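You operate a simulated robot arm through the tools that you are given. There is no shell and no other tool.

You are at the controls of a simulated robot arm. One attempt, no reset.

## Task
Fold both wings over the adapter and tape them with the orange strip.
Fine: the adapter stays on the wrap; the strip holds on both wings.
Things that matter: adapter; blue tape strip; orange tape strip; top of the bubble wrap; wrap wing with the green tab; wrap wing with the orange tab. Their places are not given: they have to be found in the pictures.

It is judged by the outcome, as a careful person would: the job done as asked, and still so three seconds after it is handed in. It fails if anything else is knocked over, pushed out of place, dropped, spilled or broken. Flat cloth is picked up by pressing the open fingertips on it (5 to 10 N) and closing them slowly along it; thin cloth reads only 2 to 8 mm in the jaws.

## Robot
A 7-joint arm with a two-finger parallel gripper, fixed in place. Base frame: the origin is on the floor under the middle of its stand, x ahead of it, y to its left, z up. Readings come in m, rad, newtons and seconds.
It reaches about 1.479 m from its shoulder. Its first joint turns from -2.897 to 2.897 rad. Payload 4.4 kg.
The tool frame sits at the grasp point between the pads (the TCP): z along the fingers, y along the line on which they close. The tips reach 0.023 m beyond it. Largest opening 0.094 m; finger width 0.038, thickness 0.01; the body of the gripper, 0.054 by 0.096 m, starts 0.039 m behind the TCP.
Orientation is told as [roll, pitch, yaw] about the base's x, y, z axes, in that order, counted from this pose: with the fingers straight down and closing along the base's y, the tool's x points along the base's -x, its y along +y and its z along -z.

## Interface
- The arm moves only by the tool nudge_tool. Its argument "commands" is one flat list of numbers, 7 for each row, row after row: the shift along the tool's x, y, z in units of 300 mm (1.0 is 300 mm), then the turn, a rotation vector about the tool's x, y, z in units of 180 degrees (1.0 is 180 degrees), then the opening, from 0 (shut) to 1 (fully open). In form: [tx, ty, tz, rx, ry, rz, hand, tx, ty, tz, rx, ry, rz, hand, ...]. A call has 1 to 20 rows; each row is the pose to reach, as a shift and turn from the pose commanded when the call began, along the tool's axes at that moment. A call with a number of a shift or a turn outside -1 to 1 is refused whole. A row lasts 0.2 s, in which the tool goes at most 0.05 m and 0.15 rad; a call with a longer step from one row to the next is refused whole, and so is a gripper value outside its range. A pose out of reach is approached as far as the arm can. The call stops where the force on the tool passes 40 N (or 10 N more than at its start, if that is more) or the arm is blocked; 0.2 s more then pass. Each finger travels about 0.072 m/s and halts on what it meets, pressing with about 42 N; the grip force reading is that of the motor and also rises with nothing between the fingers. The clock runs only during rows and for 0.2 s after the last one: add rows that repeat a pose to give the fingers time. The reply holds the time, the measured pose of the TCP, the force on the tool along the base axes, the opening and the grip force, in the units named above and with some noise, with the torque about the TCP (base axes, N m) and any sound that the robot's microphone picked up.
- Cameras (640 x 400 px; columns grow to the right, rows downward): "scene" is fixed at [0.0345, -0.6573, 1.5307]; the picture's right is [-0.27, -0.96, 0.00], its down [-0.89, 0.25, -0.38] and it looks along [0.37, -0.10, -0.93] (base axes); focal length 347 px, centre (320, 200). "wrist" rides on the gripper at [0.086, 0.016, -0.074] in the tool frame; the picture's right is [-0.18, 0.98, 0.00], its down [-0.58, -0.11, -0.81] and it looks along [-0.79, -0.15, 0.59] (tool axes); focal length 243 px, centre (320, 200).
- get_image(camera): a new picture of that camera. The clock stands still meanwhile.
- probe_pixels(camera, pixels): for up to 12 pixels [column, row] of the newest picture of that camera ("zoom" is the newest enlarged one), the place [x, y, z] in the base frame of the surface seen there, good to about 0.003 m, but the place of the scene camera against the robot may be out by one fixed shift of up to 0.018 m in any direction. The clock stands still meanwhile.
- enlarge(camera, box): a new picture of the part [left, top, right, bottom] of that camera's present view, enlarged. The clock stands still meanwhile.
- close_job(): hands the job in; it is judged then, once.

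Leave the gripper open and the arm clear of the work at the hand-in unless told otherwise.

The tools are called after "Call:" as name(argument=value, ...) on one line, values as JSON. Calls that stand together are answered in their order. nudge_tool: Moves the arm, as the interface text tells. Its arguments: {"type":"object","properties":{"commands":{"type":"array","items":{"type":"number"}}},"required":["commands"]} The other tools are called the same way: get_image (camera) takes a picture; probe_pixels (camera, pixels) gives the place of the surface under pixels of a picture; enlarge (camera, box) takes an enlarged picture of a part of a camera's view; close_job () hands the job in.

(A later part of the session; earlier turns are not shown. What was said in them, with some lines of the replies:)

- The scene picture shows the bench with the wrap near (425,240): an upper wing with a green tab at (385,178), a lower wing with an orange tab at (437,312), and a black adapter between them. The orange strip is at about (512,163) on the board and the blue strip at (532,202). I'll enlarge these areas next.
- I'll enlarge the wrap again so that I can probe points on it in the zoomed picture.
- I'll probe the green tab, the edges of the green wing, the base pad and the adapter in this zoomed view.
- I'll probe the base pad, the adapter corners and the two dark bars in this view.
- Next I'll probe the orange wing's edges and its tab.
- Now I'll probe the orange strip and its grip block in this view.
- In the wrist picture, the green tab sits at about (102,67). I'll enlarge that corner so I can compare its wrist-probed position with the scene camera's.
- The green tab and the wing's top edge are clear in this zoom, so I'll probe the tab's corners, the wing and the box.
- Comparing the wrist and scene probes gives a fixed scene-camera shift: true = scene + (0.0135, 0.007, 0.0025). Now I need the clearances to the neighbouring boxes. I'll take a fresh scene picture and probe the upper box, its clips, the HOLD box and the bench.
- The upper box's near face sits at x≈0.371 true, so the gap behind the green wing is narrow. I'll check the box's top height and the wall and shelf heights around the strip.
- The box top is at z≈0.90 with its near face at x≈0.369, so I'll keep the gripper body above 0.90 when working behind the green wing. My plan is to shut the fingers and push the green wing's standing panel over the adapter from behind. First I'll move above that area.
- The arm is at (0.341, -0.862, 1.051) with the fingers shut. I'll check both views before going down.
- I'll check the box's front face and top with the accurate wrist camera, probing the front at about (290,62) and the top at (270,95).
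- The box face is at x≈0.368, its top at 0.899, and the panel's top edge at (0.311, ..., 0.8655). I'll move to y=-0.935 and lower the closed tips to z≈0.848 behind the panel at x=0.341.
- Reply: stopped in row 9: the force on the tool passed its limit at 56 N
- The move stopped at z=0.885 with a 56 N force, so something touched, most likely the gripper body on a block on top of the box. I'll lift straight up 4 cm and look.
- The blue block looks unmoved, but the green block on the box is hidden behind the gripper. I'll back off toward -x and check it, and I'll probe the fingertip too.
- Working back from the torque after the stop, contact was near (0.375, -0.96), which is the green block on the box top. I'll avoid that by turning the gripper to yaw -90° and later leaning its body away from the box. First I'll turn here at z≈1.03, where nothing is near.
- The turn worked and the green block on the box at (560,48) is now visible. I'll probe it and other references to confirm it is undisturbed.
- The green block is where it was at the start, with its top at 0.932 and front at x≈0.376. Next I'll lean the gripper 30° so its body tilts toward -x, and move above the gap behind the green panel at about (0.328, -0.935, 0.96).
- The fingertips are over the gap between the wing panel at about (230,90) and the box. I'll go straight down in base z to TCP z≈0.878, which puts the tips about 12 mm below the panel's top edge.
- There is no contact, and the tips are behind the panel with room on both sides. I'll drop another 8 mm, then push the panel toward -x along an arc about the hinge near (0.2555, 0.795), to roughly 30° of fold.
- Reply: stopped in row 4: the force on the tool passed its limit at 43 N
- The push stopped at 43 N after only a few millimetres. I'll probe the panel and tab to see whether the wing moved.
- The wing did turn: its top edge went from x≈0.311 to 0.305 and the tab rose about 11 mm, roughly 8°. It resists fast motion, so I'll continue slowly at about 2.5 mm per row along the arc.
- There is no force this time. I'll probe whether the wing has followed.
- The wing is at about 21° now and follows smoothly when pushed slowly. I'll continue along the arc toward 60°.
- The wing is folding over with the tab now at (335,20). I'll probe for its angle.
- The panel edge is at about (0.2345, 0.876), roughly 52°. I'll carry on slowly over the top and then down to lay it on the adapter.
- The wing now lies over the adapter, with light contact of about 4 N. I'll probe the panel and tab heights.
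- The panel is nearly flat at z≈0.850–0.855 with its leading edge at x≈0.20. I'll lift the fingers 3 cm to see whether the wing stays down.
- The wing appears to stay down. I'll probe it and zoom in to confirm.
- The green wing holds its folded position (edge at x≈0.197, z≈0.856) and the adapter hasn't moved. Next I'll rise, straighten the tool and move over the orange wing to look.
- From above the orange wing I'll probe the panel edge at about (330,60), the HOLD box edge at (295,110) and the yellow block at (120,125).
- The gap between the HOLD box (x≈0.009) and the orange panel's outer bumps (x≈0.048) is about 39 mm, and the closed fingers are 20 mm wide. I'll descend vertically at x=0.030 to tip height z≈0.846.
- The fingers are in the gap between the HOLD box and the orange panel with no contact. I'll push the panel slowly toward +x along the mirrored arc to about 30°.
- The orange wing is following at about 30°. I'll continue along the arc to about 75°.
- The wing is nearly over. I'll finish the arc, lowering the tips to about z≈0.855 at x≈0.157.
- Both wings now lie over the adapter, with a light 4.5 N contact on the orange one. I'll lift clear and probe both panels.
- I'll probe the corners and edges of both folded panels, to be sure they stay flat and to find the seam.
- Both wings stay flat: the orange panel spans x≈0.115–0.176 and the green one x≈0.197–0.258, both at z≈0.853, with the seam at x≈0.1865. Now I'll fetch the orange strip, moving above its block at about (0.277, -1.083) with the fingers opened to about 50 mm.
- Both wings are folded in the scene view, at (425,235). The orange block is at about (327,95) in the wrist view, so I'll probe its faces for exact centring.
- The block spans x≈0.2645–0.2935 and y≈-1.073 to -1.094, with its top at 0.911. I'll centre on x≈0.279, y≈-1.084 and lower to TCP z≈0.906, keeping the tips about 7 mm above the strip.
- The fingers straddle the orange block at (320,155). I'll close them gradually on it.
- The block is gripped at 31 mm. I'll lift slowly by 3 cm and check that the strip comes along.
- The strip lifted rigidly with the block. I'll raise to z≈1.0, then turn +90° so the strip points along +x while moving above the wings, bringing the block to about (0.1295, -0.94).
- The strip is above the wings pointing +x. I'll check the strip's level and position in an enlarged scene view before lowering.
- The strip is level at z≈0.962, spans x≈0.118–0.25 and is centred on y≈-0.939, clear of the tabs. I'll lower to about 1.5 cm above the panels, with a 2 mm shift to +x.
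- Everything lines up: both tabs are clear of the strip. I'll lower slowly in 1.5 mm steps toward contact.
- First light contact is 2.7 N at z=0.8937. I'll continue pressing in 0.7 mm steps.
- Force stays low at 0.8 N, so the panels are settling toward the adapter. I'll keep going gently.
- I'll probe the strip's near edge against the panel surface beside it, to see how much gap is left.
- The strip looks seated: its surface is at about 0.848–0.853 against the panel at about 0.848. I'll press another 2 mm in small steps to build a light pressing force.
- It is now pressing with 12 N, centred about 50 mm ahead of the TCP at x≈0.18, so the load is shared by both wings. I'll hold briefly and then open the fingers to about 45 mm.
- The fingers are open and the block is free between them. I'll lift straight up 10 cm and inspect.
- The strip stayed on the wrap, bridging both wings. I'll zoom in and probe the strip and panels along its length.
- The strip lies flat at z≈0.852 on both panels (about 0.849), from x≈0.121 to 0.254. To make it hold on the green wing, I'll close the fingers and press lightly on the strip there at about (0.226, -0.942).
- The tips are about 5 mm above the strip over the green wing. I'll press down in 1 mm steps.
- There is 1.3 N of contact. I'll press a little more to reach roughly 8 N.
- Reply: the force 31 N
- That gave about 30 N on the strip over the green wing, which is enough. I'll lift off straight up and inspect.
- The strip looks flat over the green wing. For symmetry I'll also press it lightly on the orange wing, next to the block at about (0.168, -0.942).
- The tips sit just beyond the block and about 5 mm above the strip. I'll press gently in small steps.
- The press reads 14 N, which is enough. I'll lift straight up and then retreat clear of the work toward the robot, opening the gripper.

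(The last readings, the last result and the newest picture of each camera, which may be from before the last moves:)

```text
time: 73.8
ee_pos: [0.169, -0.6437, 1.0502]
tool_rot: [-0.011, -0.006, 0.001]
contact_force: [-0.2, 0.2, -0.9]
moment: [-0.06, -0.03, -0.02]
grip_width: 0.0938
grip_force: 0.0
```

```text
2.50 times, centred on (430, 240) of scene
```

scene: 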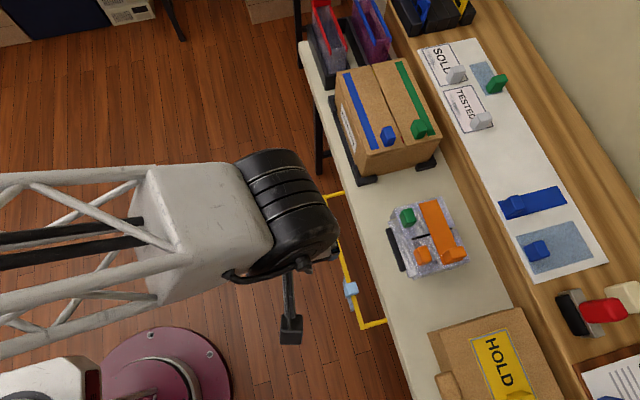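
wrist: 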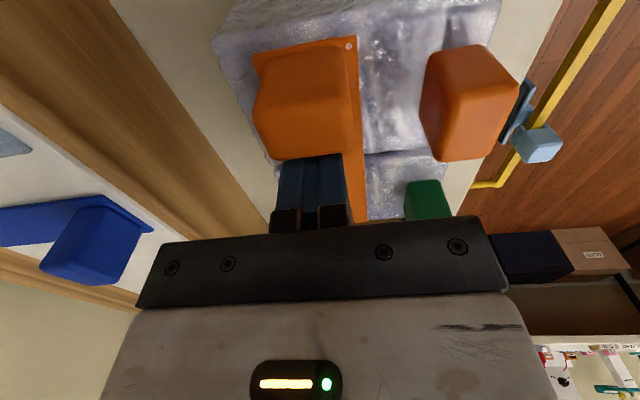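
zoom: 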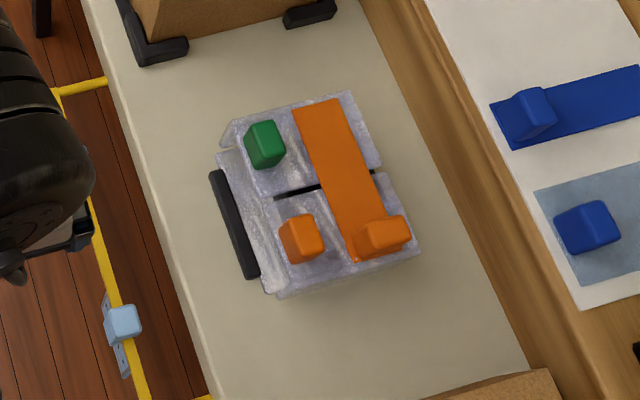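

The strip bridges both folded wings, and the boxes, blocks and blue strip are where they were. I'll do a last check of heights along the strip and wings for any lifting.

Call:
probe_pixels(camera="zoom", pixels=[[315, 110], [325, 140], [340, 180], [350, 210], [358, 250], [290, 140], [360, 150], [340, 260], [310, 205], [265, 125], [300, 225], [385, 225]])

Call:
enlarge(camera="scene", box=[390, 185, 480, 285])

```text
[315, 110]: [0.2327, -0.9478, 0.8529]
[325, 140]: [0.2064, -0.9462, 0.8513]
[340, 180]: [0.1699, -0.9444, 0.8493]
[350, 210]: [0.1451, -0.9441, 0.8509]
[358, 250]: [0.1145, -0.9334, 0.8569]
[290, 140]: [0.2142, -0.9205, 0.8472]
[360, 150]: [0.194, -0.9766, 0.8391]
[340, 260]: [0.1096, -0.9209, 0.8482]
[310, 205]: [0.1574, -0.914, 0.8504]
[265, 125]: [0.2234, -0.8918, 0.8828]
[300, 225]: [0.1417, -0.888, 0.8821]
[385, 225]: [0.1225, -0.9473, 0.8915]
```

```text
4.00 times, centred on (435, 235) of scene
```

zoom: 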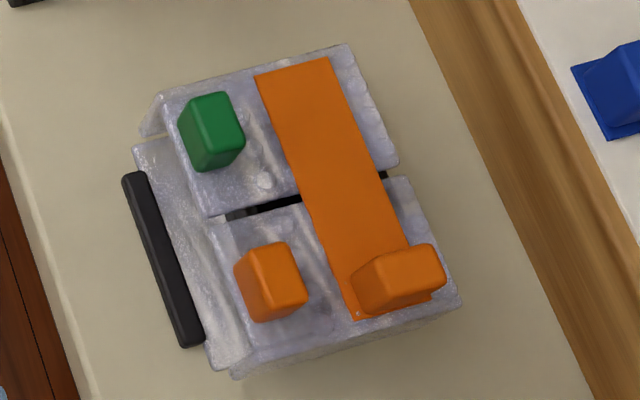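

The strip lies flat at z≈0.85 across both wings, the adapter is still under the fold, and nothing else looks disturbed. The gripper is open and the arm is clear, so I'll hand the job in.

Call:
close_job()

```text
The job is handed in.
```

The job is handed in. Both wings are folded over the adapter, and the orange strip is stuck across the seam, overlapping each wing by about 55 mm. I haven't been told the verdict.

- **Wings:** I pushed each wing over slowly with the closed fingertips. Both stayed down after I let go, lying nearly level at about z = 0.85 m.
- **Strip:** It lies flat, clear of both tabs. I pressed it with about 30 N on the green wing and 14 N on the orange wing. The 30 N was more than the roughly 8 N I was aiming for.
- **Adapter:** It stayed on the wrap under the folded wings.
- **Contact with the box:** Early on, the gripper touched something at 56 N. The force readings pointed to the green block on top of the "KEEP DRY" box. When I probed that block afterwards, it hadn't moved.
- **First push on the green wing:** It stopped at 43 N after about 8° of fold, so I pushed both wings more slowly from then on.
- **Hand-in:** The arm is clear of the work and the gripper is open. In the last picture the boxes, blocks and blue strip looked unmoved. The arm hid one of the tags on the bench rail, so I couldn't check that one.
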